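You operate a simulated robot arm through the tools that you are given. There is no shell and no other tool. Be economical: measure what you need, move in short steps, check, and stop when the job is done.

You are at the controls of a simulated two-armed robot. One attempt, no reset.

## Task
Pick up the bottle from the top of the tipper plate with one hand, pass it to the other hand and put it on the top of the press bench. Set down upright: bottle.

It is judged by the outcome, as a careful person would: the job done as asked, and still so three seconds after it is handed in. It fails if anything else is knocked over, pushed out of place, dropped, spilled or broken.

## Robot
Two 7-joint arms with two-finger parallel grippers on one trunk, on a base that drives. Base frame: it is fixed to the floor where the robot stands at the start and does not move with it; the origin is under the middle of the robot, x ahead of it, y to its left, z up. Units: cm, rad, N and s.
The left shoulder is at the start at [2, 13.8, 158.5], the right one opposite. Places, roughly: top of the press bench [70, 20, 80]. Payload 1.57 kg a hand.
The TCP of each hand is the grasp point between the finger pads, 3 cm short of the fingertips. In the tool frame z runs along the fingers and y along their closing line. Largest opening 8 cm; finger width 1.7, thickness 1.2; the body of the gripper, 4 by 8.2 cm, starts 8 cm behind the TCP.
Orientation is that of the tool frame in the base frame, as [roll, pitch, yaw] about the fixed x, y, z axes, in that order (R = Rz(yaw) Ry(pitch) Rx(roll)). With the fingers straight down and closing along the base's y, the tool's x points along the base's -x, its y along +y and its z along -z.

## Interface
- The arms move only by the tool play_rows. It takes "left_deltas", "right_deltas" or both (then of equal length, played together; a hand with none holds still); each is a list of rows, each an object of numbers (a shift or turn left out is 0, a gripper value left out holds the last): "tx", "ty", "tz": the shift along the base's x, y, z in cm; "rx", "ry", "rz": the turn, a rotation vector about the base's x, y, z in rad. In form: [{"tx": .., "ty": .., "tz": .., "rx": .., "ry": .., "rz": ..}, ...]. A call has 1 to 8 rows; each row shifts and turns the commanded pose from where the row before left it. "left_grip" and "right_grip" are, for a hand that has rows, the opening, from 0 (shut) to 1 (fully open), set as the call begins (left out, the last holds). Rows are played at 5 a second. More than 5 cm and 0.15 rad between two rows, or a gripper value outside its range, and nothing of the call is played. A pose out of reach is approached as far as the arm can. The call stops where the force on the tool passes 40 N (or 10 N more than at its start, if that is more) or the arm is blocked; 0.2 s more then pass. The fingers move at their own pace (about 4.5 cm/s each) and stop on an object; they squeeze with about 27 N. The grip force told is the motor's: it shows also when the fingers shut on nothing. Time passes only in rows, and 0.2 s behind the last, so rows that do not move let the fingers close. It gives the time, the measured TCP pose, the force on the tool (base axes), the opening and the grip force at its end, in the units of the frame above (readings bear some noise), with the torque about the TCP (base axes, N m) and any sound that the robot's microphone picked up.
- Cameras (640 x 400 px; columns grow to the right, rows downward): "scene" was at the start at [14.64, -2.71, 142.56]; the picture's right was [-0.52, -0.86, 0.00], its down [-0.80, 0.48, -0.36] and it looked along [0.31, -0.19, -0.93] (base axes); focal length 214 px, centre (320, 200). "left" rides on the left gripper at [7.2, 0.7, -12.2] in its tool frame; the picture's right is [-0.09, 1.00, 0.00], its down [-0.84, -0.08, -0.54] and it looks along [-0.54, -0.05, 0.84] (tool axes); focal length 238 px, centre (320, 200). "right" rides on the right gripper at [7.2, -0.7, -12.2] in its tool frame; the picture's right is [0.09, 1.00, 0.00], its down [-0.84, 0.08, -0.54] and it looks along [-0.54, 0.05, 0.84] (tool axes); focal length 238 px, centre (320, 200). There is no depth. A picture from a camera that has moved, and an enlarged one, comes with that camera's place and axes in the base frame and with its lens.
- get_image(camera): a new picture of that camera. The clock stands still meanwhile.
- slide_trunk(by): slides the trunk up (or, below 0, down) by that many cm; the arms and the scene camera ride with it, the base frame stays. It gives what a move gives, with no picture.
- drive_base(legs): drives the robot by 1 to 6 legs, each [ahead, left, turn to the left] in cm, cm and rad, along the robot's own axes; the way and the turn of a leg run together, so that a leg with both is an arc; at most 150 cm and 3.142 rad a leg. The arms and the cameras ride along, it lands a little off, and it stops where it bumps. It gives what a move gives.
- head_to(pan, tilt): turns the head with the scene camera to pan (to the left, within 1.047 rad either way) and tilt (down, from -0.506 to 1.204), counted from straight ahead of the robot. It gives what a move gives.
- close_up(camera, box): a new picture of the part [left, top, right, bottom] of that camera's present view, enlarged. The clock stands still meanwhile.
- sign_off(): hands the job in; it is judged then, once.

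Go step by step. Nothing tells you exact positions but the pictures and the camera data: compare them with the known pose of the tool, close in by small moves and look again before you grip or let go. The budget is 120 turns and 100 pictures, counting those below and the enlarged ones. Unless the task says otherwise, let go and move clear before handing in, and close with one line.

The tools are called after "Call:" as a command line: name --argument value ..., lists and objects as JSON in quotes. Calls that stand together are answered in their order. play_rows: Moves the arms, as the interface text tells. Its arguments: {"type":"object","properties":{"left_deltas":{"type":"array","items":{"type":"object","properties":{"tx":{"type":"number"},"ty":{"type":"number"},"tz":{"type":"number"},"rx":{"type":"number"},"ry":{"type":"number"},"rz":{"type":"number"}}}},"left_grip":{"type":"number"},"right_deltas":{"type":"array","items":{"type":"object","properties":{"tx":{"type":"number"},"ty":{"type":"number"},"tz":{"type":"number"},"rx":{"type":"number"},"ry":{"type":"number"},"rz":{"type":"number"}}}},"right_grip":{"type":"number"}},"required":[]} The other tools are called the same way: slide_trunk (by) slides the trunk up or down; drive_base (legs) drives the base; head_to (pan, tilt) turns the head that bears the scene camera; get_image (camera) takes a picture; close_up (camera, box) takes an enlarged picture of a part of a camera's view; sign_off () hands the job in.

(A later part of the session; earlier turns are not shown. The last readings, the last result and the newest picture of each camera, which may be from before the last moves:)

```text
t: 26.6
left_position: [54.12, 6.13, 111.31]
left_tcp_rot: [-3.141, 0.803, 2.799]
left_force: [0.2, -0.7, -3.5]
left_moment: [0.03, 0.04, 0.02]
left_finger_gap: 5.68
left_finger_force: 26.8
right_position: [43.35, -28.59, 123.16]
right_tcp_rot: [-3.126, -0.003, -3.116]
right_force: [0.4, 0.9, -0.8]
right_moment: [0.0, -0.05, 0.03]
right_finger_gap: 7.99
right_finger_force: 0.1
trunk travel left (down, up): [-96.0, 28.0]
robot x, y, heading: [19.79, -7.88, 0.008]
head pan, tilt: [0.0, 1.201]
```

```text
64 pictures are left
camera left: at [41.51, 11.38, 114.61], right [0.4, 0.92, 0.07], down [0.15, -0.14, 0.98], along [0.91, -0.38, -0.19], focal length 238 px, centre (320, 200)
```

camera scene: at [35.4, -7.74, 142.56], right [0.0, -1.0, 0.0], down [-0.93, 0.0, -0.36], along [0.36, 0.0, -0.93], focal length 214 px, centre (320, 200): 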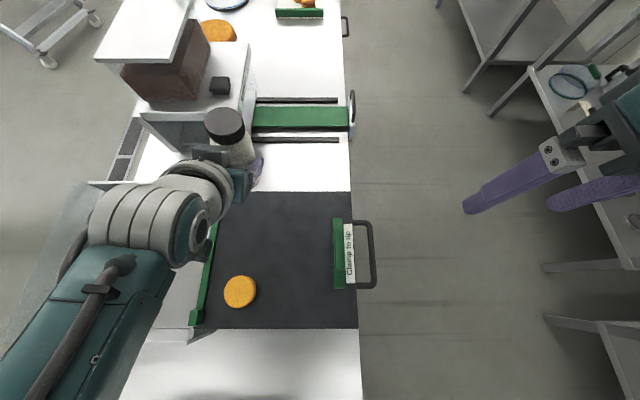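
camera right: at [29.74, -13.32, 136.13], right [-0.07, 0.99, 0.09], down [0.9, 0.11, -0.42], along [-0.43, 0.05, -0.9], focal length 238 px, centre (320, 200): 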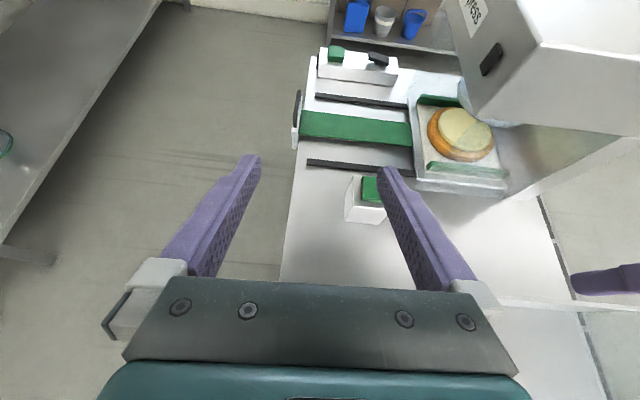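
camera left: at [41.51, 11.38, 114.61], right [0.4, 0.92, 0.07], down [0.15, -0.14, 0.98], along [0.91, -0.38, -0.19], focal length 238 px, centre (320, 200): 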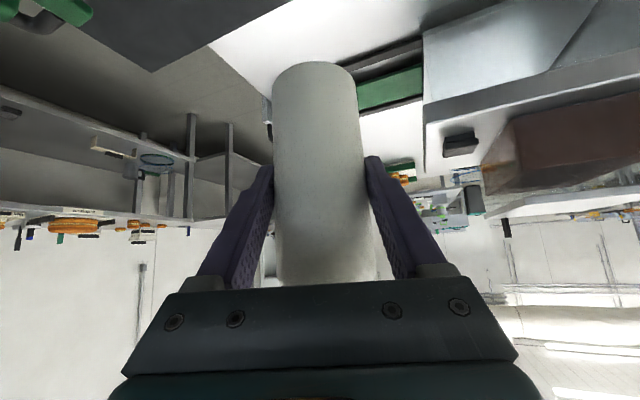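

The yaw freed it. I'll move the bottle inward with more yaw.

Call:
play_rows --left_deltas '[{"ty": -1.5, "rz": -0.07}, {"ty": -1.5, "rz": -0.07}, {"ty": -1.5, "rz": -0.07, "tz": 0.5}, {"ty": -1.5, "rz": -0.07, "tz": 0.5}, {"ty": -1.5, "tz": 0.5}]'

Call:
get_image --camera "scene"

```text
t: 27.8
left_position: [54.36, -1.41, 112.85]
left_tcp_rot: [3.14, 0.804, 2.519]
left_force: [0.1, 0.4, -4.1]
left_moment: [0.0, 0.04, 0.05]
left_finger_gap: 5.67
left_finger_force: 26.6
right_position: [43.3, -28.58, 123.16]
right_tcp_rot: [-3.126, -0.003, -3.117]
right_force: [0.2, 0.3, -0.4]
right_moment: [-0.03, 0.03, 0.01]
right_finger_gap: 8.01
right_finger_force: 0.1
trunk travel left (down, up): [-96.0, 28.0]
robot x, y, heading: [19.92, -7.97, -0.002]
head pan, tilt: [0.0, 1.201]
```

```text
63 pictures are left
camera scene: at [35.4, -7.74, 142.56], right [0.0, -1.0, 0.0], down [-0.93, 0.0, -0.36], along [0.36, 0.0, -0.93], focal length 214 px, centre (320, 200)
```

scene: 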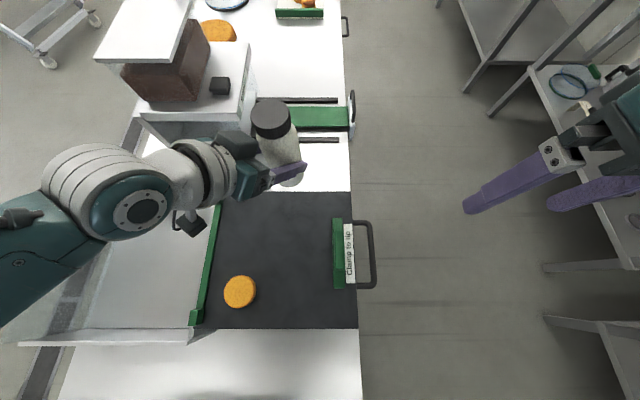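

The bottle is upright at about [54.9, -1.8], top ≈121.7, with the left hand coming from the left-rear. I'll bring the right hand over with matching yaw and its wrist leaning away.

Call:
play_rows --right_deltas '[{"tx": 1, "ty": 2, "tz": 1.5, "rz": -0.12}, {"tx": 1, "ty": 2, "tz": 1.5, "rz": -0.12}, {"tx": 1, "ty": 2.5, "tz": 1, "rz": -0.12}, {"tx": 1, "ty": 2.5, "tz": 1, "rz": -0.13}, {"tx": 1, "ty": 2.5, "rz": -0.13}, {"tx": 1, "ty": 1.5, "rx": 0.07, "ry": 0.1}, {"tx": 1, "ty": 1, "rx": 0.07, "ry": 0.1}, {"tx": 1, "ty": 1, "rx": 0.063, "ry": 0.085}]' --right_grip 1

Call:
get_image --camera "right"

Call:
get_image --camera "scene"

```text
t: 29.6
left_position: [54.18, -1.39, 112.97]
left_tcp_rot: [-3.142, 0.804, 2.521]
left_force: [0.0, 0.1, -3.8]
left_moment: [0.01, 0.02, -0.03]
left_finger_gap: 5.67
left_finger_force: 27.0
right_position: [51.42, -13.62, 128.16]
right_tcp_rot: [-3.133, -0.357, 2.546]
right_force: [0.0, -0.3, -0.2]
right_moment: [0.03, -0.02, -0.01]
right_finger_gap: 7.99
right_finger_force: 0.0
trunk travel left (down, up): [-96.0, 28.0]
robot x, y, heading: [20.45, -7.74, 0.003]
head pan, tilt: [0.0, 1.201]
```

```text
62 pictures are left
camera right: at [48.94, -12.68, 142.15], right [0.48, 0.87, 0.02], down [0.85, -0.48, 0.22], along [0.2, -0.08, -0.98], focal length 238 px, centre (320, 200)
```

right: 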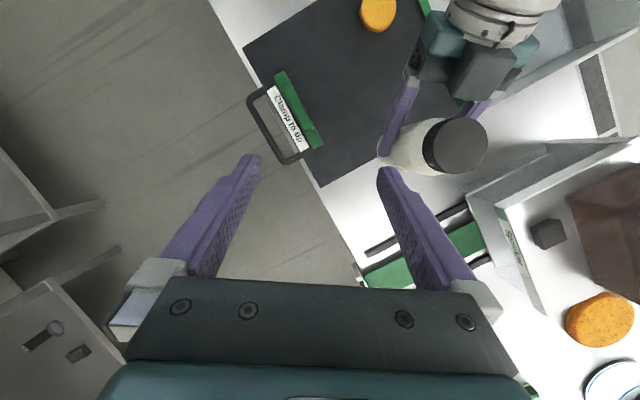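

```text
61 pictures are left
camera scene: at [35.4, -7.75, 142.56], right [0.0, -1.0, 0.0], down [-0.93, 0.0, -0.36], along [0.36, 0.0, -0.93], focal length 214 px, centre (320, 200)
```

scene: 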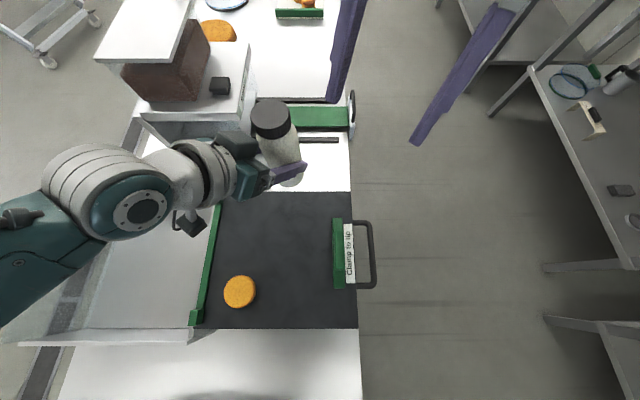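

The right hand's lean would make its fingertips run into the left fingers, so I'll reduce it to ~0.15 rad. Then I'll move over the bottle, still above the cap.

Call:
play_rows --right_deltas '[{"tx": 0.8, "ty": 2.3, "rx": -0.058, "ry": -0.081}, {"tx": 0.8, "ty": 2.3, "rx": -0.058, "ry": -0.081}, {"tx": 0.8, "ty": 2.3}, {"tx": 0.8, "ty": 2.3}, {"tx": 0.65, "ty": 2.16, "tz": -0.6}]'

Call:
get_image --camera "right"

Call:
get_image --camera "scene"

```text
t: 30.8
left_position: [54.31, -1.4, 112.95]
left_tcp_rot: [-3.141, 0.802, 2.519]
left_force: [0.0, -0.9, -4.3]
left_moment: [0.03, 0.02, -0.02]
left_finger_gap: 5.68
left_finger_force: 27.0
right_position: [55.09, -2.23, 127.56]
right_tcp_rot: [-3.127, -0.153, 2.548]
right_force: [0.4, -0.7, 0.3]
right_moment: [0.05, -0.01, 0.0]
right_finger_gap: 8.0
right_finger_force: 0.0
trunk travel left (down, up): [-96.0, 28.0]
robot x, y, heading: [19.99, -7.72, 0.003]
head pan, tilt: [0.0, 1.201]
```

```text
60 pictures are left
camera right: at [50.52, 0.25, 140.73], right [0.48, 0.88, 0.0], down [0.8, -0.44, 0.41], along [0.36, -0.2, -0.91], focal length 238 px, centre (320, 200)
```

right: 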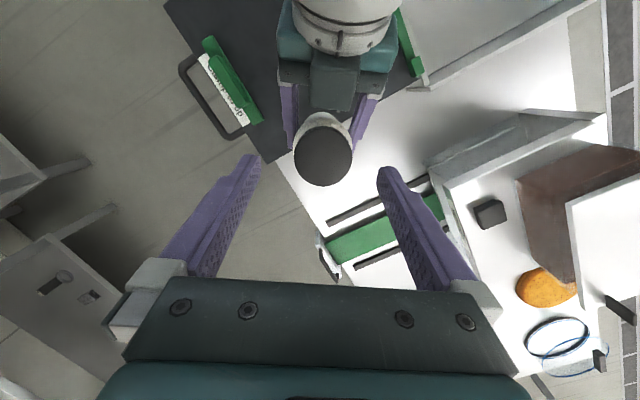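

```text
59 pictures are left
camera scene: at [35.4, -7.75, 142.56], right [0.0, -1.0, 0.0], down [-0.93, 0.0, -0.36], along [0.36, 0.0, -0.93], focal length 214 px, centre (320, 200)
```

scene: 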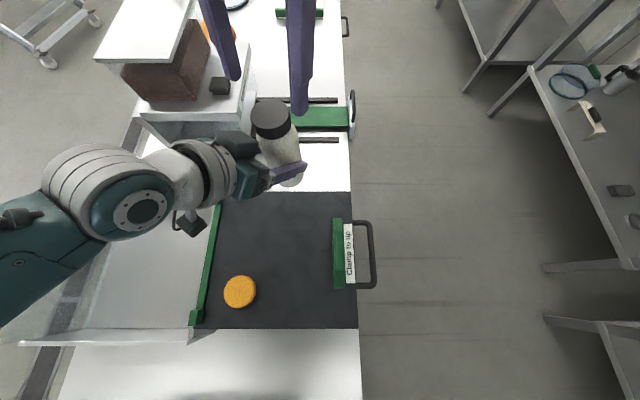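

Centred over the cap. I'll descend halfway and check.

Call:
play_rows --right_deltas '[{"tz": -2}, {"tz": -2}, {"tz": -2}, {"tx": 0.1}]'

Call:
get_image --camera "right"

Call:
get_image --camera "left"

```text
t: 31.8
left_position: [54.32, -1.3, 112.93]
left_tcp_rot: [3.14, 0.807, 2.52]
left_force: [0.4, 0.5, -3.8]
left_moment: [0.02, 0.02, -0.01]
left_finger_gap: 5.69
left_finger_force: 27.5
right_position: [56.38, -4.35, 121.25]
right_tcp_rot: [-3.116, -0.136, 2.504]
right_force: [0.3, 0.2, -0.8]
right_moment: [-0.03, 0.01, -0.03]
right_finger_gap: 7.99
right_finger_force: 0.0
trunk travel left (down, up): [-96.0, 28.0]
robot x, y, heading: [19.94, -7.93, -0.0]
head pan, tilt: [0.0, 1.201]
```

```text
58 pictures are left
camera right: at [51.78, -1.45, 134.25], right [0.52, 0.86, -0.01], down [0.78, -0.46, 0.42], along [0.35, -0.23, -0.91], focal length 238 px, centre (320, 200)
```

right: 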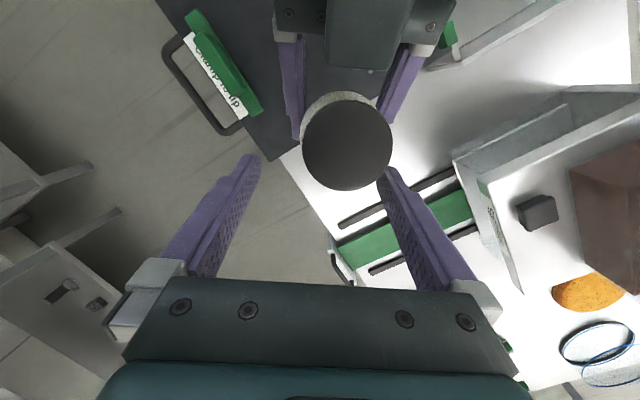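

```text
57 pictures are left
camera left: at [43.46, 7.19, 116.12], right [0.63, 0.77, 0.07], down [0.11, -0.17, 0.98], along [0.77, -0.61, -0.19], focal length 238 px, centre (320, 200)
```

left: 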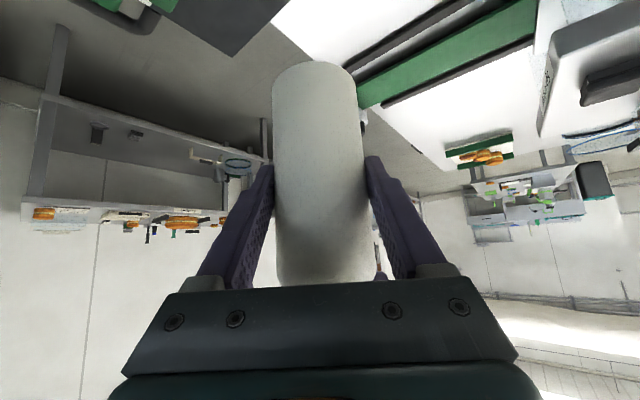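

The right arm drifted outward when descending (another inward limit). I'll raise it and bring the bottle further right instead.

Call:
play_rows --right_deltas '[{"tz": 2}, {"tz": 2}, {"tz": 1.5}, {"ty": -1}, {"ty": -1}, {"ty": -1}, {"ty": -1}]' --left_deltas '[{}, {}, {}, {"ty": -1.5, "rz": -0.03}, {"ty": -1.5, "rz": -0.03}, {"ty": -1.5, "rz": -0.03}, {"ty": -1.5, "rz": -0.03}]'

Call:
get_image --camera "right"

```text
t: 33.4
left_position: [54.27, -7.52, 112.73]
left_tcp_rot: [-3.141, 0.805, 2.399]
left_force: [-0.7, 0.7, -2.9]
left_moment: [0.01, 0.02, -0.01]
left_finger_gap: 5.68
left_finger_force: 27.2
right_position: [55.18, -6.22, 127.05]
right_tcp_rot: [-3.13, -0.151, 2.547]
right_force: [0.9, 0.8, 0.0]
right_moment: [-0.01, -0.01, -0.01]
right_finger_gap: 7.99
right_finger_force: 0.1
trunk travel left (down, up): [-96.0, 28.0]
robot x, y, heading: [19.93, -8.25, -0.005]
head pan, tilt: [0.0, 1.201]
```

```text
56 pictures are left
camera right: at [50.64, -3.75, 140.25], right [0.48, 0.88, 0.0], down [0.8, -0.44, 0.41], along [0.36, -0.2, -0.91], focal length 238 px, centre (320, 200)
```

right: 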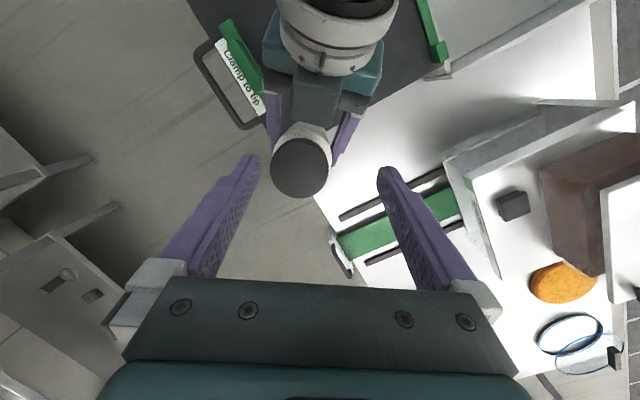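

The bottle is upright at [54.65, -7.9]. I'll align the right hand's yaw and position, then descend.

Call:
play_rows --right_deltas '[{"ty": -1.1, "rz": -0.075}, {"ty": -1.1, "rz": -0.075}, {"tz": -2}, {"tz": -1.5}, {}]'

Call:
get_image --camera "right"

```text
t: 34.6
left_position: [54.42, -7.57, 112.73]
left_tcp_rot: [-3.141, 0.806, 2.399]
left_force: [0.4, 0.0, -4.5]
left_moment: [0.01, 0.0, 0.0]
left_finger_gap: 5.66
left_finger_force: 26.9
right_position: [55.25, -8.5, 123.58]
right_tcp_rot: [-3.127, -0.151, 2.395]
right_force: [0.3, 0.2, -0.4]
right_moment: [0.0, 0.01, -0.01]
right_finger_gap: 8.0
right_finger_force: 0.1
trunk travel left (down, up): [-96.0, 28.0]
robot x, y, heading: [20.18, -8.26, -0.003]
head pan, tilt: [0.0, 1.201]
```

```text
55 pictures are left
camera right: at [51.1, -5.28, 136.74], right [0.61, 0.79, 0.0], down [0.73, -0.56, 0.41], along [0.32, -0.25, -0.91], focal length 238 px, centre (320, 200)
```

right: 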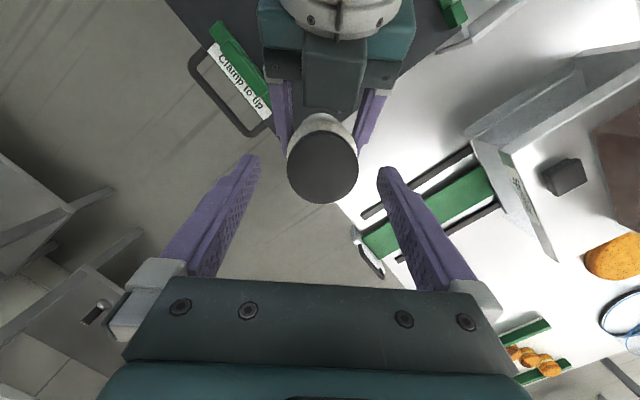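

Tracking well. I'll continue down.

Call:
play_rows --right_deltas '[{"tz": -1.5}, {"tz": -1.5}, {"tz": -1}, {}]'

Call:
get_image --camera "right"

Call:
get_image --camera "scene"

```text
t: 35.6
left_position: [54.4, -7.41, 112.91]
left_tcp_rot: [3.141, 0.805, 2.401]
left_force: [0.8, -1.0, -3.7]
left_moment: [-0.01, 0.02, 0.0]
left_finger_gap: 5.65
left_finger_force: 27.3
right_position: [55.26, -8.39, 119.5]
right_tcp_rot: [-3.127, -0.154, 2.395]
right_force: [0.7, -0.4, -0.4]
right_moment: [-0.01, -0.03, 0.02]
right_finger_gap: 8.02
right_finger_force: 0.0
trunk travel left (down, up): [-96.0, 28.0]
robot x, y, heading: [20.0, -8.02, 0.002]
head pan, tilt: [0.0, 1.201]
```

```text
54 pictures are left
camera right: at [51.08, -5.25, 132.73], right [0.61, 0.79, 0.0], down [0.73, -0.56, 0.41], along [0.32, -0.25, -0.91], focal length 238 px, centre (320, 200)
```

right: 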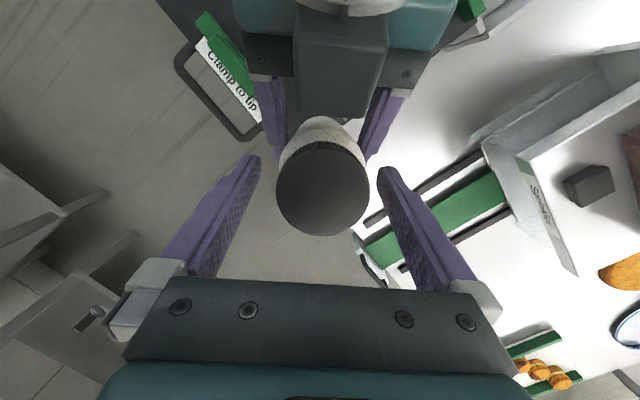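

```text
53 pictures are left
camera scene: at [35.41, -7.74, 142.56], right [0.0, -1.0, 0.0], down [-0.93, 0.0, -0.36], along [0.36, 0.0, -0.93], focal length 214 px, centre (320, 200)
```

scene: 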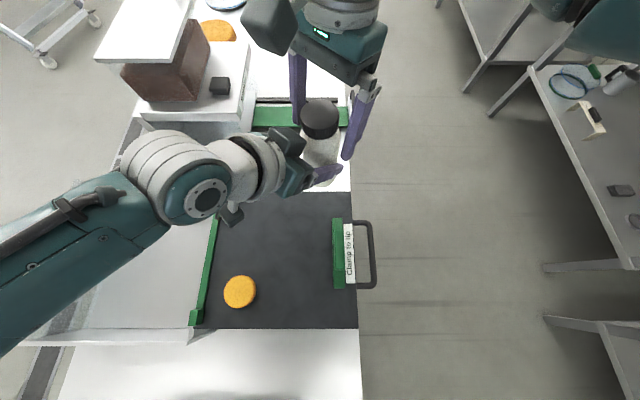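

Clear all round. I'll go down the last stretch to the body of the bottle.

Call:
play_rows --right_deltas '[{"tz": -1.2}, {"tz": -1.2}, {}]'

Call:
get_image --camera "right"

Call:
close_up --camera "scene" --box '[240, 40, 400, 220]'

Call:
get_image --camera "left"

```text
t: 36.4
left_position: [54.34, -7.38, 112.94]
left_tcp_rot: [3.142, 0.804, 2.399]
left_force: [0.0, -0.5, -2.9]
left_moment: [0.07, 0.07, 0.02]
left_finger_gap: 5.66
left_finger_force: 26.4
right_position: [55.25, -8.33, 117.24]
right_tcp_rot: [-3.13, -0.153, 2.395]
right_force: [0.5, -0.8, 0.4]
right_moment: [0.05, 0.0, 0.0]
right_finger_gap: 8.01
right_finger_force: 0.1
trunk travel left (down, up): [-96.0, 28.0]
robot x, y, heading: [19.96, -8.15, 0.005]
head pan, tilt: [0.0, 1.201]
```

```text
52 pictures are left
camera right: at [51.08, -5.24, 130.38], right [0.61, 0.79, 0.0], down [0.73, -0.56, 0.41], along [0.32, -0.25, -0.91], focal length 238 px, centre (320, 200)
```

right: 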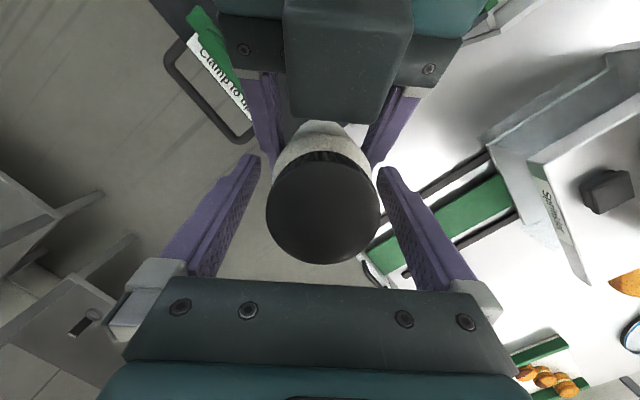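

```text
2.22 times, centred on (320, 130) of scene
camera zoom: at [35.41, -7.74, 142.56], right [0.0, -1.0, 0.0], down [-0.93, 0.0, -0.36], along [0.36, 0.0, -0.93], focal length 477 px, centre (320, 356)
```

zoom: 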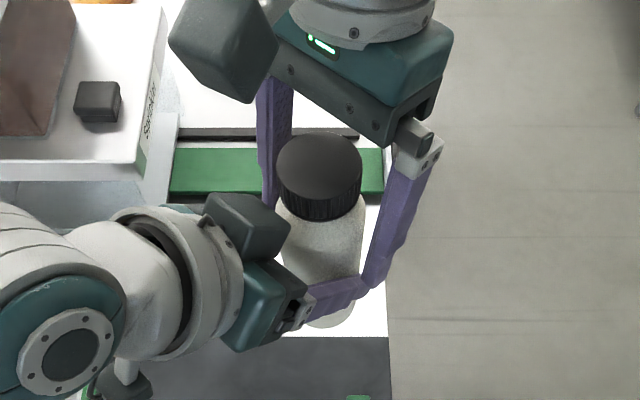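

```text
50 pictures are left
camera left: at [44.61, 2.39, 116.06], right [0.72, 0.69, 0.07], down [0.09, -0.19, 0.98], along [0.69, -0.7, -0.19], focal length 238 px, centre (320, 200)
```

left: 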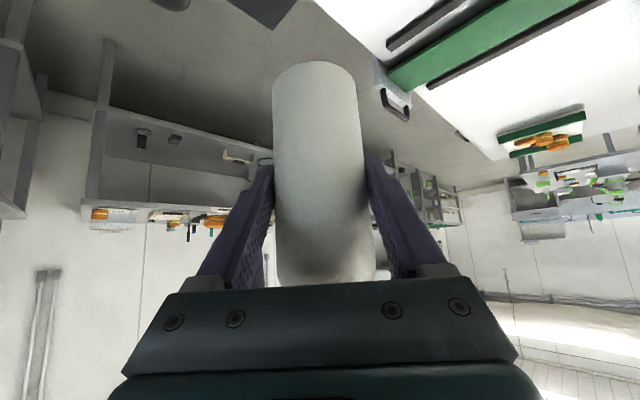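

Both hands are clear and the right fingers straddle the upper body. I'll close the right hand.

Call:
play_rows --right_deltas '[{}, {}, {}, {}]' --right_grip 0

Call:
get_image --camera "right"

Call:
close_up --camera "scene" --box '[240, 40, 400, 220]'

```text
t: 37.4
left_position: [54.32, -7.53, 112.83]
left_tcp_rot: [-3.14, 0.804, 2.403]
left_force: [-4.0, -2.6, -1.0]
left_moment: [-0.22, 0.27, -0.17]
left_finger_gap: 5.69
left_finger_force: 27.3
right_position: [55.27, -8.27, 117.21]
right_tcp_rot: [-3.129, -0.152, 2.396]
right_force: [3.8, 3.2, 0.3]
right_moment: [0.37, -0.45, 0.08]
right_finger_gap: 5.68
right_finger_force: 27.1
trunk travel left (down, up): [-96.0, 28.0]
robot x, y, heading: [19.85, -7.79, -0.003]
head pan, tilt: [0.0, 1.201]
```

```text
49 pictures are left
camera right: at [51.09, -5.23, 130.4], right [0.61, 0.79, 0.0], down [0.72, -0.56, 0.41], along [0.33, -0.25, -0.91], focal length 238 px, centre (320, 200)
```

right: 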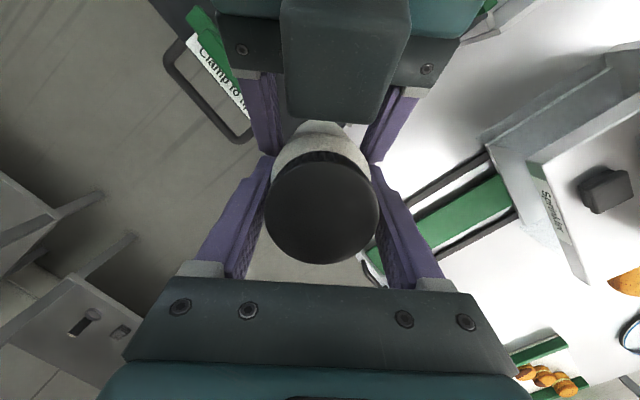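

```text
2.22 times, centred on (320, 130) of scene
camera zoom: at [35.41, -7.74, 142.56], right [0.0, -1.0, 0.0], down [-0.93, 0.0, -0.36], along [0.36, 0.0, -0.93], focal length 477 px, centre (320, 356)
```

zoom: 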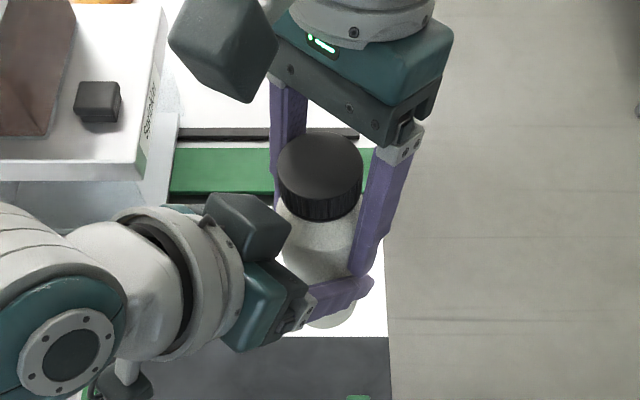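

The right hand holds the body. I'll open the left hand and retreat it along its own axis.

Call:
play_rows --left_deltas '[{}, {}, {}, {}]' --left_grip 1

Call:
play_rows --left_deltas '[{"tx": -0.53, "ty": 0.49, "tz": 0.69}, {"tx": -1.06, "ty": 0.97, "tz": 1.39}, {"tx": -1.06, "ty": 0.97, "tz": 1.39}, {"tx": -1.06, "ty": 0.97, "tz": 1.39}]'

Call:
get_image --camera "scene"

Call:
get_image --camera "left"

```text
t: 38.4
left_position: [54.22, -7.29, 112.78]
left_tcp_rot: [3.141, 0.805, 2.399]
left_force: [0.0, 0.6, 0.1]
left_moment: [0.02, 0.0, -0.01]
left_finger_gap: 7.98
left_finger_force: 0.0
right_position: [55.22, -8.48, 117.24]
right_tcp_rot: [-3.13, -0.153, 2.396]
right_force: [-0.1, 0.0, -0.6]
right_moment: [0.02, -0.04, -0.05]
right_finger_gap: 5.68
right_finger_force: 26.8
trunk travel left (down, up): [-96.0, 28.0]
robot x, y, heading: [19.95, -8.0, 0.001]
head pan, tilt: [0.0, 1.201]
```

```text
t: 39.4
left_position: [50.49, -3.96, 117.68]
left_tcp_rot: [3.141, 0.805, 2.401]
left_force: [-0.4, -0.3, -0.4]
left_moment: [0.02, -0.03, -0.01]
left_finger_gap: 8.02
left_finger_force: 0.0
right_position: [55.25, -8.41, 117.2]
right_tcp_rot: [-3.128, -0.154, 2.394]
right_force: [0.5, 0.2, 0.0]
right_moment: [-0.03, 0.0, 0.0]
right_finger_gap: 5.65
right_finger_force: 26.8
trunk travel left (down, up): [-96.0, 28.0]
robot x, y, heading: [20.24, -7.87, 0.002]
head pan, tilt: [0.0, 1.201]
```

```text
47 pictures are left
camera scene: at [35.41, -7.75, 142.56], right [0.0, -1.0, 0.0], down [-0.93, 0.0, -0.36], along [0.36, 0.0, -0.93], focal length 214 px, centre (320, 200)
```

scene: 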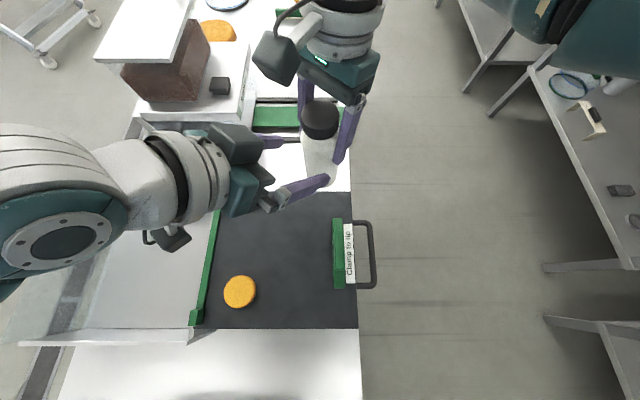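

```text
46 pictures are left
camera left: at [40.84, 5.8, 120.99], right [0.72, 0.69, 0.07], down [0.09, -0.19, 0.98], along [0.69, -0.7, -0.19], focal length 238 px, centre (320, 200)
```

left: 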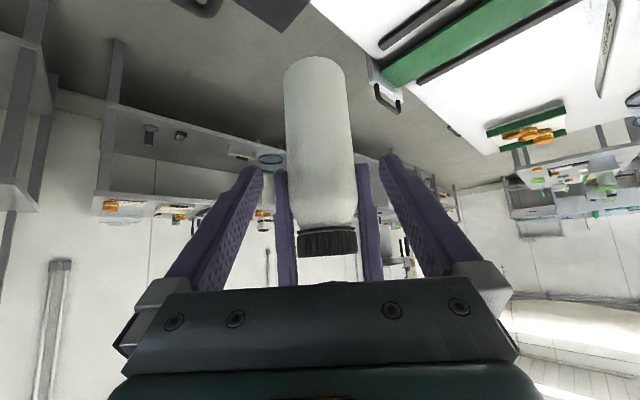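

The bottle hangs in the right hand. I'll retreat the left hand further and off to the side.

Call:
play_rows --left_deltas '[{"tx": -1.06, "ty": 0.97, "tz": 1.39}, {"tx": -1.06, "ty": 0.97, "tz": 1.39}, {"tx": -1, "ty": 2.5, "tz": 0.5, "rz": 0.1}, {"tx": -0.5, "ty": 3, "rz": 0.1}, {"ty": 3, "rz": 0.1}, {"ty": 3, "rz": 0.1}]'

Call:
get_image --camera "scene"

Call:
get_image --camera "right"

```text
t: 40.8
left_position: [46.87, 9.44, 120.99]
left_tcp_rot: [-3.14, 0.806, 2.8]
left_force: [-0.3, -0.5, -0.7]
left_moment: [0.02, 0.03, 0.04]
left_finger_gap: 8.01
left_finger_force: 0.1
right_position: [55.14, -8.37, 117.14]
right_tcp_rot: [-3.128, -0.154, 2.394]
right_force: [-0.2, -0.6, 0.7]
right_moment: [0.0, -0.01, -0.01]
right_finger_gap: 5.68
right_finger_force: 26.7
trunk travel left (down, up): [-96.0, 28.0]
robot x, y, heading: [19.81, -8.01, 0.002]
head pan, tilt: [0.0, 1.201]
```

```text
45 pictures are left
camera scene: at [35.41, -7.75, 142.56], right [0.0, -1.0, 0.0], down [-0.93, 0.0, -0.36], along [0.36, 0.0, -0.93], focal length 214 px, centre (320, 200)
```

scene: 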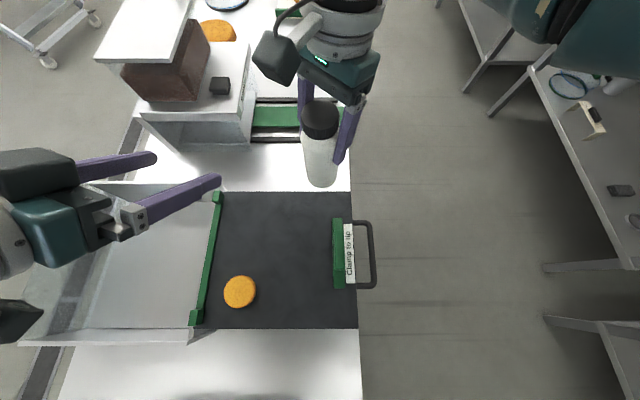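

```text
44 pictures are left
camera right: at [51.08, -5.25, 130.38], right [0.61, 0.79, 0.0], down [0.73, -0.56, 0.41], along [0.32, -0.25, -0.91], focal length 238 px, centre (320, 200)
```

right: 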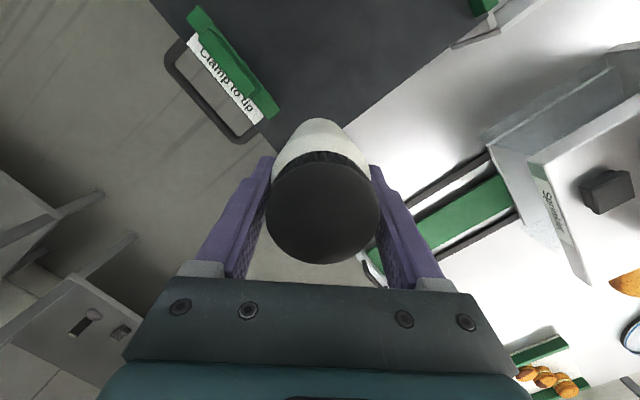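

Now I'll retract both hands towards their natural working zones before driving ahead. The left goes straight down and higher; the right keeps the bottle upright.

Call:
play_rows --left_deltas '[{"tz": 1, "rz": 0.11}, {"tz": 1, "rz": 0.11}, {"tz": 1, "rz": 0.12}, {"tz": 1, "ry": 0.14}, {"ry": 0.14}, {"ry": 0.14}, {"ry": 0.14}, {"ry": 0.14}]' --right_deltas '[{"tx": -1, "ty": -1, "tz": 0.3}, {"tx": -1, "ty": -1}, {"tx": -1, "ty": -1}, {"tx": -1, "ty": -1}, {"tx": -1, "ty": -1}, {"tx": -1, "ty": -1}, {"tx": -1}, {"tx": -1}]'

Call:
get_image --camera "scene"

```text
t: 42.6
left_position: [46.94, 9.44, 124.98]
left_tcp_rot: [3.14, 0.101, -3.141]
left_force: [0.1, -0.5, 0.6]
left_moment: [0.02, -0.01, 0.03]
left_finger_gap: 7.99
left_finger_force: 0.0
right_position: [47.13, -14.35, 117.53]
right_tcp_rot: [-3.127, -0.154, 2.394]
right_force: [-0.1, -0.1, -3.1]
right_moment: [-0.02, -0.02, -0.06]
right_finger_gap: 5.66
right_finger_force: 27.3
trunk travel left (down, up): [-96.0, 28.0]
robot x, y, heading: [19.91, -7.88, -0.001]
head pan, tilt: [0.0, 1.201]
```

```text
43 pictures are left
camera scene: at [35.41, -7.75, 142.56], right [0.0, -1.0, 0.0], down [-0.93, 0.0, -0.36], along [0.36, 0.0, -0.93], focal length 214 px, centre (320, 200)
```

scene: 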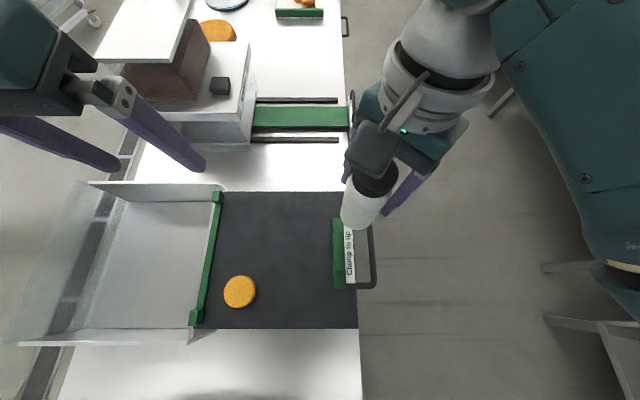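

All is clear above the bench. I'll drive ahead and left so the free strip lies under the right hand.

Call:
drive_base --legs '[[0, 11, 0], [24, 0, 0]]'

Call:
get_image --camera "scene"

Call:
get_image --camera "left"

```text
t: 45.2
left_position: [70.83, 20.43, 124.98]
left_tcp_rot: [-3.139, 0.105, 3.136]
left_force: [-0.7, 0.4, 0.4]
left_moment: [0.01, 0.01, -0.02]
left_finger_gap: 8.01
left_finger_force: 0.0
right_position: [71.15, -3.59, 117.48]
right_tcp_rot: [-3.128, -0.153, 2.395]
right_force: [-0.4, 0.3, -3.7]
right_moment: [0.01, 0.0, -0.02]
right_finger_gap: 5.66
right_finger_force: 27.0
trunk travel left (down, up): [-96.0, 28.0]
robot x, y, heading: [43.92, 3.05, -0.009]
head pan, tilt: [0.0, 1.201]
```

```text
42 pictures are left
camera scene: at [59.26, 3.25, 142.56], right [0.0, -1.0, 0.0], down [-0.93, 0.0, -0.36], along [0.36, 0.0, -0.93], focal length 214 px, centre (320, 200)
```

scene: 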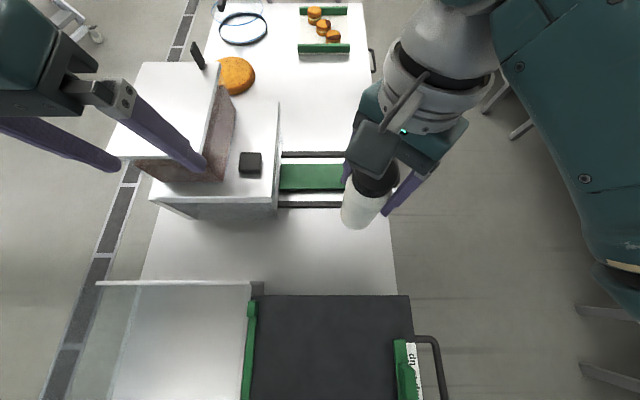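

```text
41 pictures are left
camera left: at [62.38, 21.13, 136.37], right [0.09, 1.0, 0.01], down [0.78, -0.08, 0.63], along [0.62, -0.05, -0.78], focal length 238 px, centre (320, 200)
```

left: 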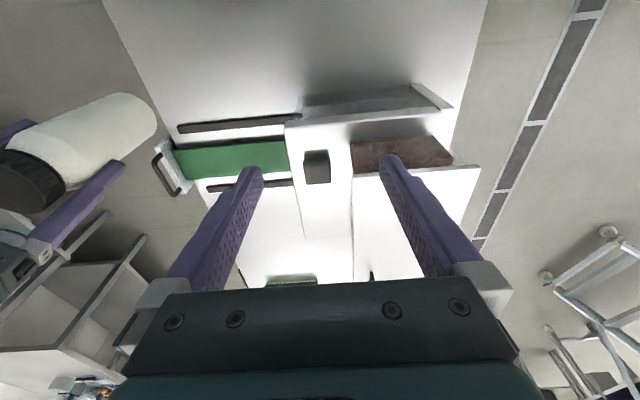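

The free strip runs x≈57–81, and the bottle will go to about [68, -3]. I'll descend in steps.

Call:
play_rows --right_deltas '[{"tx": -1, "tz": -2}, {"tx": -1, "tz": -2}, {"tx": -1, "tz": -2}, {"tz": -2}, {"tz": -2}, {"tz": -2}]'

Call:
get_image --camera "scene"

```text
t: 46.6
left_position: [70.74, 20.38, 124.98]
left_tcp_rot: [-3.141, 0.104, 3.139]
left_force: [-0.6, -0.4, -0.6]
left_moment: [0.02, 0.0, 0.0]
left_finger_gap: 8.01
left_finger_force: 0.2
right_position: [67.98, -3.43, 105.36]
right_tcp_rot: [-3.129, -0.154, 2.394]
right_force: [-0.4, -0.5, -3.2]
right_moment: [0.0, -0.05, 0.0]
right_finger_gap: 5.66
right_finger_force: 27.2
trunk travel left (down, up): [-96.0, 28.0]
robot x, y, heading: [43.84, 3.41, -0.001]
head pan, tilt: [0.0, 1.201]
```

```text
40 pictures are left
camera scene: at [59.26, 3.25, 142.56], right [0.0, -1.0, 0.0], down [-0.93, 0.0, -0.36], along [0.36, 0.0, -0.93], focal length 214 px, centre (320, 200)
```

scene: 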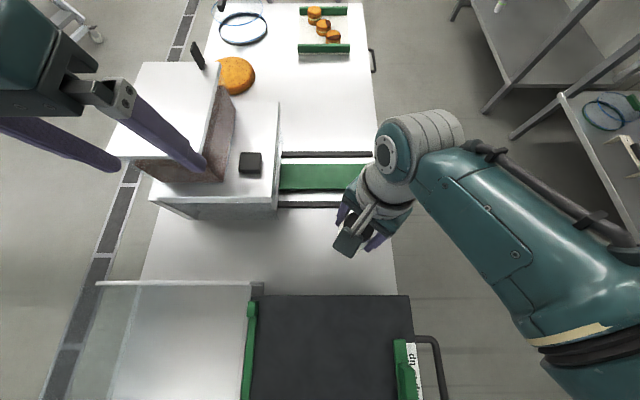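

On track. I'll continue down.

Call:
play_rows --right_deltas '[{"tz": -2}, {"tz": -2}, {"tz": -2}, {"tz": -2}, {"tz": -2}, {}]'

Call:
get_image --camera "right"

Call:
get_image --camera "scene"

Call:
get_image --camera "left"

```text
t: 48.0
left_position: [70.77, 20.31, 125.05]
left_tcp_rot: [-3.141, 0.104, 3.138]
left_force: [0.8, 1.0, -0.2]
left_moment: [-0.01, 0.01, 0.01]
left_finger_gap: 8.02
left_finger_force: 0.1
right_position: [65.78, -4.36, 98.68]
right_tcp_rot: [-3.128, -0.153, 2.394]
right_force: [0.0, -0.8, -3.2]
right_moment: [-0.04, -0.02, -0.01]
right_finger_gap: 5.67
right_finger_force: 27.2
right hand out of reach, approached as far as the arm can: row 3, 4, 5
trunk travel left (down, up): [-96.0, 28.0]
robot x, y, heading: [43.64, 2.85, -0.002]
head pan, tilt: [0.0, 1.201]
```

```text
39 pictures are left
camera right: at [61.64, -1.27, 111.87], right [0.61, 0.79, 0.0], down [0.72, -0.56, 0.41], along [0.32, -0.25, -0.91], focal length 238 px, centre (320, 200)
```

right: 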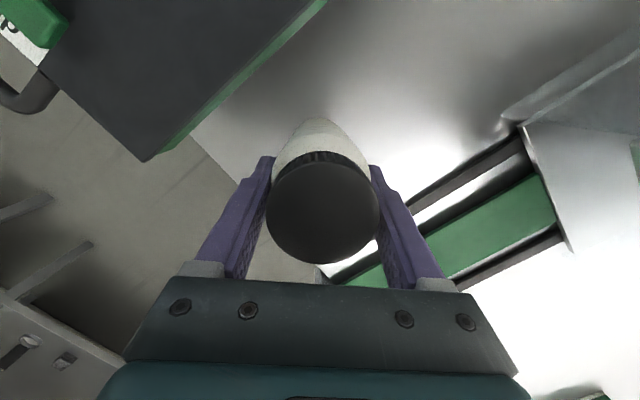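

```text
38 pictures are left
camera scene: at [59.26, 3.25, 142.56], right [0.0, -1.0, 0.0], down [-0.93, 0.0, -0.36], along [0.36, 0.0, -0.93], focal length 214 px, centre (320, 200)
```

scene: 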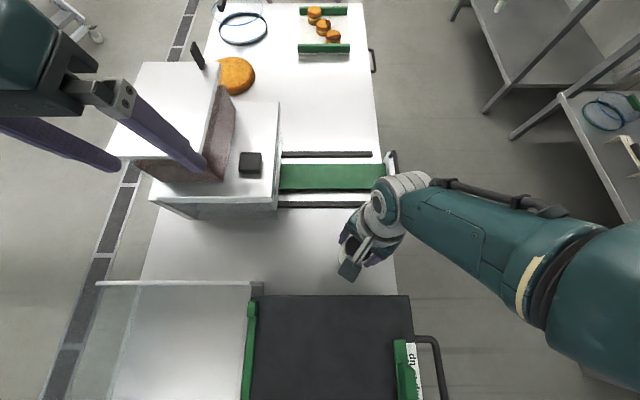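

```text
37 pictures are left
camera left: at [62.38, 21.13, 136.37], right [0.09, 1.0, 0.01], down [0.78, -0.08, 0.63], along [0.62, -0.05, -0.78], focal length 238 px, centre (320, 200)
```

left: 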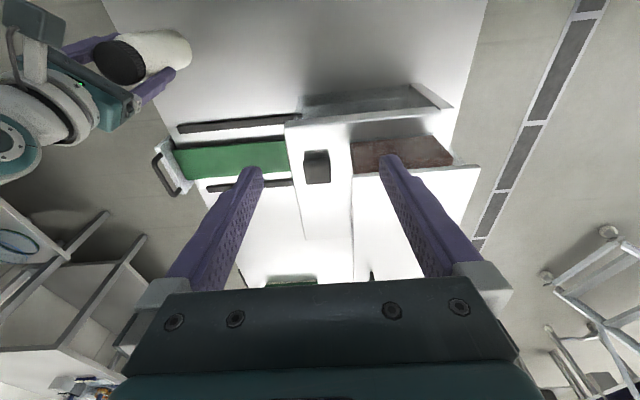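

The arm is at its downward limit with the bottle base at about z≈87. I'll nudge the base ahead and lower the trunk instead.

Call:
drive_base --legs '[[2.5, 0, 0]]'

Call:
slide_trunk --by -4

Call:
get_image --camera "left"

Call:
get_image --camera "scene"

```text
t: 48.8
left_position: [73.39, 20.4, 125.01]
left_tcp_rot: [-3.139, 0.105, 3.138]
left_force: [0.2, 0.2, 0.4]
left_moment: [-0.02, -0.02, 0.0]
left_finger_gap: 8.02
left_finger_force: 0.0
right_position: [68.3, -4.43, 98.8]
right_tcp_rot: [-3.127, -0.154, 2.395]
right_force: [0.3, -0.8, -2.6]
right_moment: [-0.04, -0.05, 0.0]
right_finger_gap: 5.66
right_finger_force: 27.9
trunk travel left (down, up): [-96.0, 28.0]
robot x, y, heading: [46.39, 3.2, -0.002]
head pan, tilt: [0.0, 1.201]
```

```text
t: 49.6
left_position: [73.35, 20.35, 121.01]
left_tcp_rot: [-3.139, 0.105, 3.138]
left_force: [0.2, -0.2, 0.2]
left_moment: [-0.01, -0.01, 0.01]
left_finger_gap: 7.99
left_finger_force: 0.0
right_position: [68.39, -4.42, 94.59]
right_tcp_rot: [-3.127, -0.154, 2.395]
right_force: [0.3, 0.5, -2.9]
right_moment: [-0.01, 0.0, -0.01]
right_finger_gap: 5.65
right_finger_force: 27.4
trunk travel left (down, up): [-92.0, 32.0]
robot x, y, heading: [46.48, 3.12, 0.002]
head pan, tilt: [0.0, 1.201]
```

```text
36 pictures are left
camera left: at [64.89, 21.12, 132.37], right [0.09, 1.0, 0.01], down [0.78, -0.08, 0.63], along [0.62, -0.05, -0.78], focal length 238 px, centre (320, 200)
```

left: 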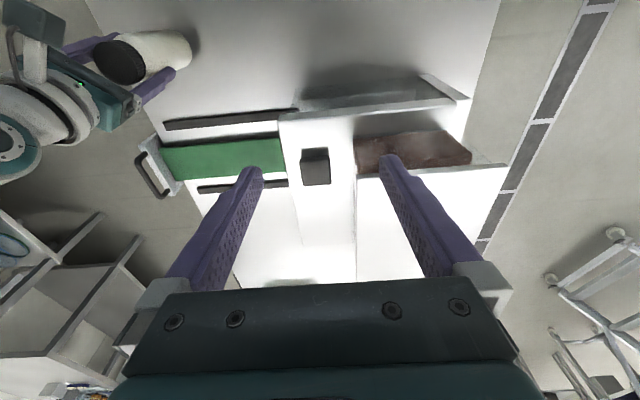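

```text
35 pictures are left
camera scene: at [61.77, 3.24, 138.56], right [0.0, -1.0, 0.0], down [-0.93, 0.0, -0.36], along [0.36, 0.0, -0.93], focal length 214 px, centre (320, 200)
```

scene: 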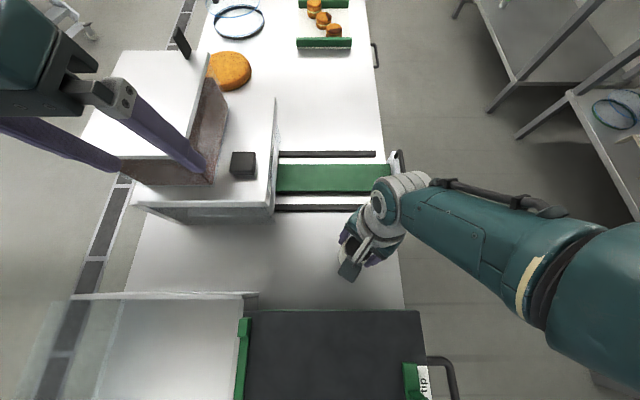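

The bottle base should be about 3 cm above the bench. I'll check it's upright and look at the gap.

Call:
close_up --camera "left" --box '[0, 0, 240, 150]'

Call:
slide_trunk --by -1.5

Call:
close_up --camera "left" --box '[0, 0, 240, 150]'

```text
2.67 times, centred on (120, 75) of left
camera zoom: at [64.89, 21.12, 132.37], right [0.09, 1.0, 0.01], down [0.78, -0.08, 0.63], along [0.62, -0.05, -0.78], focal length 636 px, centre (853, 533)
```

zoom: 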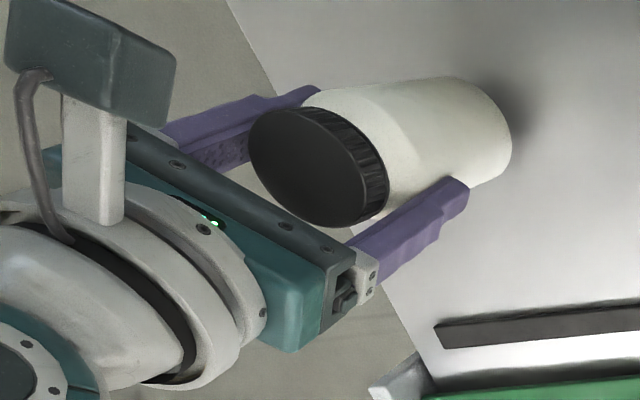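

```text
t: 50.2
left_position: [73.39, 20.42, 119.48]
left_tcp_rot: [-3.14, 0.104, 3.139]
left_force: [0.3, 0.2, 0.0]
left_moment: [-0.01, -0.01, 0.0]
left_finger_gap: 7.99
left_finger_force: 0.0
right_position: [68.35, -4.42, 93.15]
right_tcp_rot: [-3.128, -0.155, 2.395]
right_force: [-0.7, -0.7, -2.6]
right_moment: [0.0, -0.04, -0.01]
right_finger_gap: 5.66
right_finger_force: 26.8
trunk travel left (down, up): [-90.5, 33.5]
robot x, y, heading: [46.59, 2.78, -0.002]
head pan, tilt: [0.0, 1.201]
```

```text
2.67 times, centred on (120, 75) of left
camera zoom: at [64.89, 21.12, 130.87], right [0.09, 1.0, 0.01], down [0.78, -0.08, 0.63], along [0.62, -0.05, -0.78], focal length 636 px, centre (853, 533)
```

zoom: 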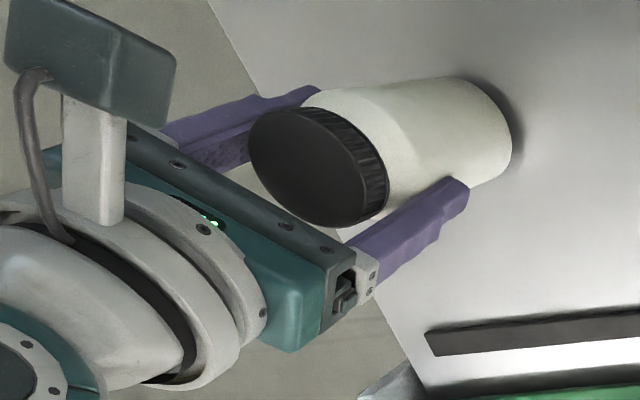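

Shadow contact is getting close. I'll lower in small steps and watch the force.

Call:
slide_trunk --by -0.8

Call:
close_up --camera "left" --box '[80, 0, 240, 100]'

```text
t: 50.8
left_position: [73.28, 20.41, 118.84]
left_tcp_rot: [-3.14, 0.104, 3.138]
left_force: [-0.1, 0.1, 0.4]
left_moment: [0.0, -0.01, 0.03]
left_finger_gap: 8.0
left_finger_force: 0.0
right_position: [68.29, -4.43, 92.47]
right_tcp_rot: [-3.129, -0.154, 2.394]
right_force: [0.1, 0.2, -3.2]
right_moment: [-0.01, -0.06, 0.01]
right_finger_gap: 5.66
right_finger_force: 26.9
trunk travel left (down, up): [-89.7, 34.3]
robot x, y, heading: [46.53, 3.0, -0.002]
head pan, tilt: [0.0, 1.201]
```

```text
4.00 times, centred on (160, 50) of left
camera zoom: at [64.89, 21.12, 130.07], right [0.09, 1.0, 0.01], down [0.78, -0.08, 0.63], along [0.62, -0.05, -0.78], focal length 953 px, centre (960, 800)
```

zoom: 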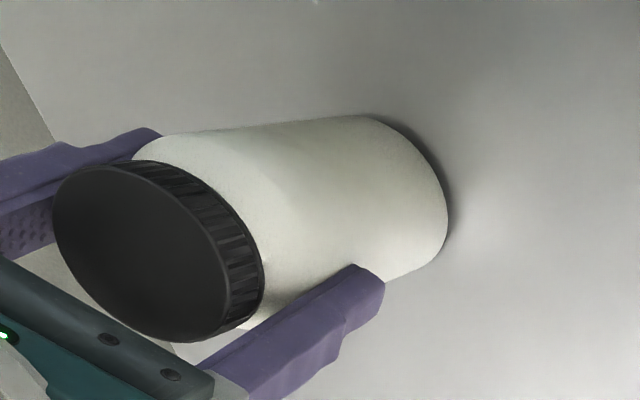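

Call:
slide_trunk --by -0.5

Call:
close_up --camera "left" --box '[80, 0, 240, 100]'

```text
t: 51.4
left_position: [73.45, 20.35, 118.31]
left_tcp_rot: [-3.14, 0.107, 3.138]
left_force: [0.4, -0.8, -0.6]
left_moment: [-0.01, 0.01, 0.0]
left_finger_gap: 7.98
left_finger_force: 0.1
right_position: [68.39, -4.45, 91.93]
right_tcp_rot: [-3.13, -0.153, 2.394]
right_force: [-2.6, -2.4, 22.4]
right_moment: [0.29, 0.5, 0.12]
right_finger_gap: 5.67
right_finger_force: 26.7
trunk travel left (down, up): [-89.2, 34.8]
robot x, y, heading: [46.3, 3.17, -0.006]
head pan, tilt: [0.0, 1.201]
```

```text
4.00 times, centred on (160, 50) of left
camera zoom: at [64.91, 21.06, 129.61], right [0.09, 1.0, 0.01], down [0.78, -0.08, 0.63], along [0.62, -0.05, -0.78], focal length 953 px, centre (960, 800)
```

zoom: 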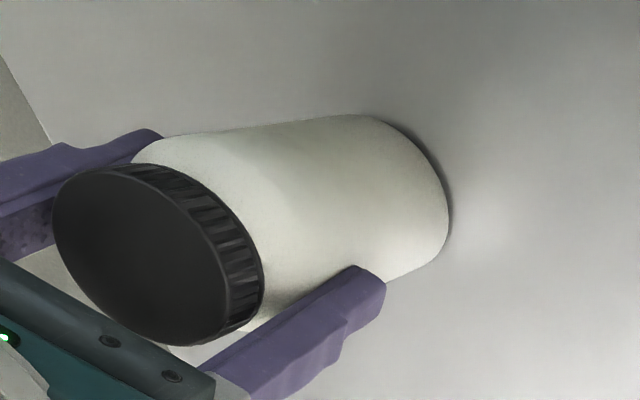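

The bottle touched down (22 N). I'll ease off 0.2 cm, then open the right hand.

Call:
slide_trunk --by 0.2

Call:
play_rows --right_deltas '[{}, {}, {}, {}]' --right_grip 1

Call:
close_up --camera "left" --box '[0, 0, 240, 150]'

Call:
get_image --camera "right"

```text
t: 51.9
left_position: [73.35, 20.47, 118.42]
left_tcp_rot: [-3.141, 0.105, 3.138]
left_force: [-0.4, -0.1, 0.3]
left_moment: [-0.02, 0.02, 0.0]
left_finger_gap: 7.99
left_finger_force: 0.1
right_position: [68.33, -4.46, 92.0]
right_tcp_rot: [-3.128, -0.154, 2.393]
right_force: [0.7, 0.0, -4.0]
right_moment: [-0.01, -0.04, 0.0]
right_finger_gap: 5.68
right_finger_force: 27.2
trunk travel left (down, up): [-89.4, 34.6]
robot x, y, heading: [46.62, 3.23, -0.004]
head pan, tilt: [0.0, 1.201]
```

```text
t: 52.9
left_position: [73.27, 20.45, 118.43]
left_tcp_rot: [-3.141, 0.106, 3.139]
left_force: [0.2, 0.0, -0.5]
left_moment: [-0.01, -0.01, 0.03]
left_finger_gap: 8.01
left_finger_force: 0.0
right_position: [68.14, -4.39, 92.23]
right_tcp_rot: [-3.128, -0.153, 2.394]
right_force: [0.1, 0.7, -0.2]
right_moment: [0.0, -0.01, -0.01]
right_finger_gap: 7.99
right_finger_force: 0.1
trunk travel left (down, up): [-89.4, 34.6]
robot x, y, heading: [46.56, 3.26, -0.003]
head pan, tilt: [0.0, 1.201]
```

```text
2.67 times, centred on (120, 75) of left
camera zoom: at [64.9, 21.12, 129.78], right [0.09, 1.0, 0.01], down [0.78, -0.08, 0.63], along [0.62, -0.05, -0.78], focal length 636 px, centre (853, 533)
```

zoom: 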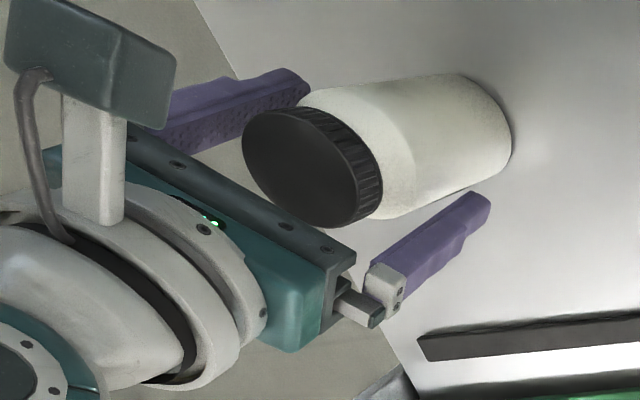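

```text
29 pictures are left
camera right: at [64.15, -1.28, 105.28], right [0.61, 0.79, 0.0], down [0.72, -0.56, 0.41], along [0.32, -0.25, -0.91], focal length 238 px, centre (320, 200)
```

right: 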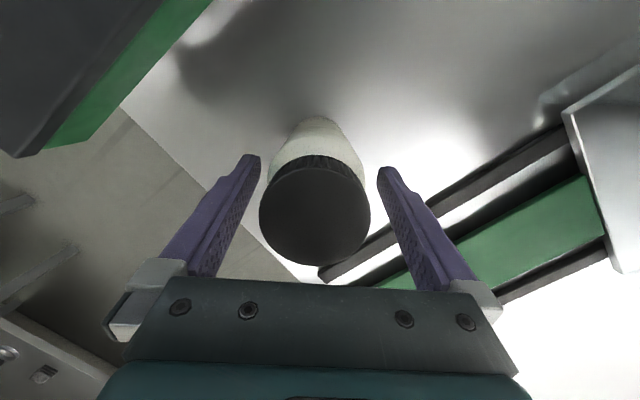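

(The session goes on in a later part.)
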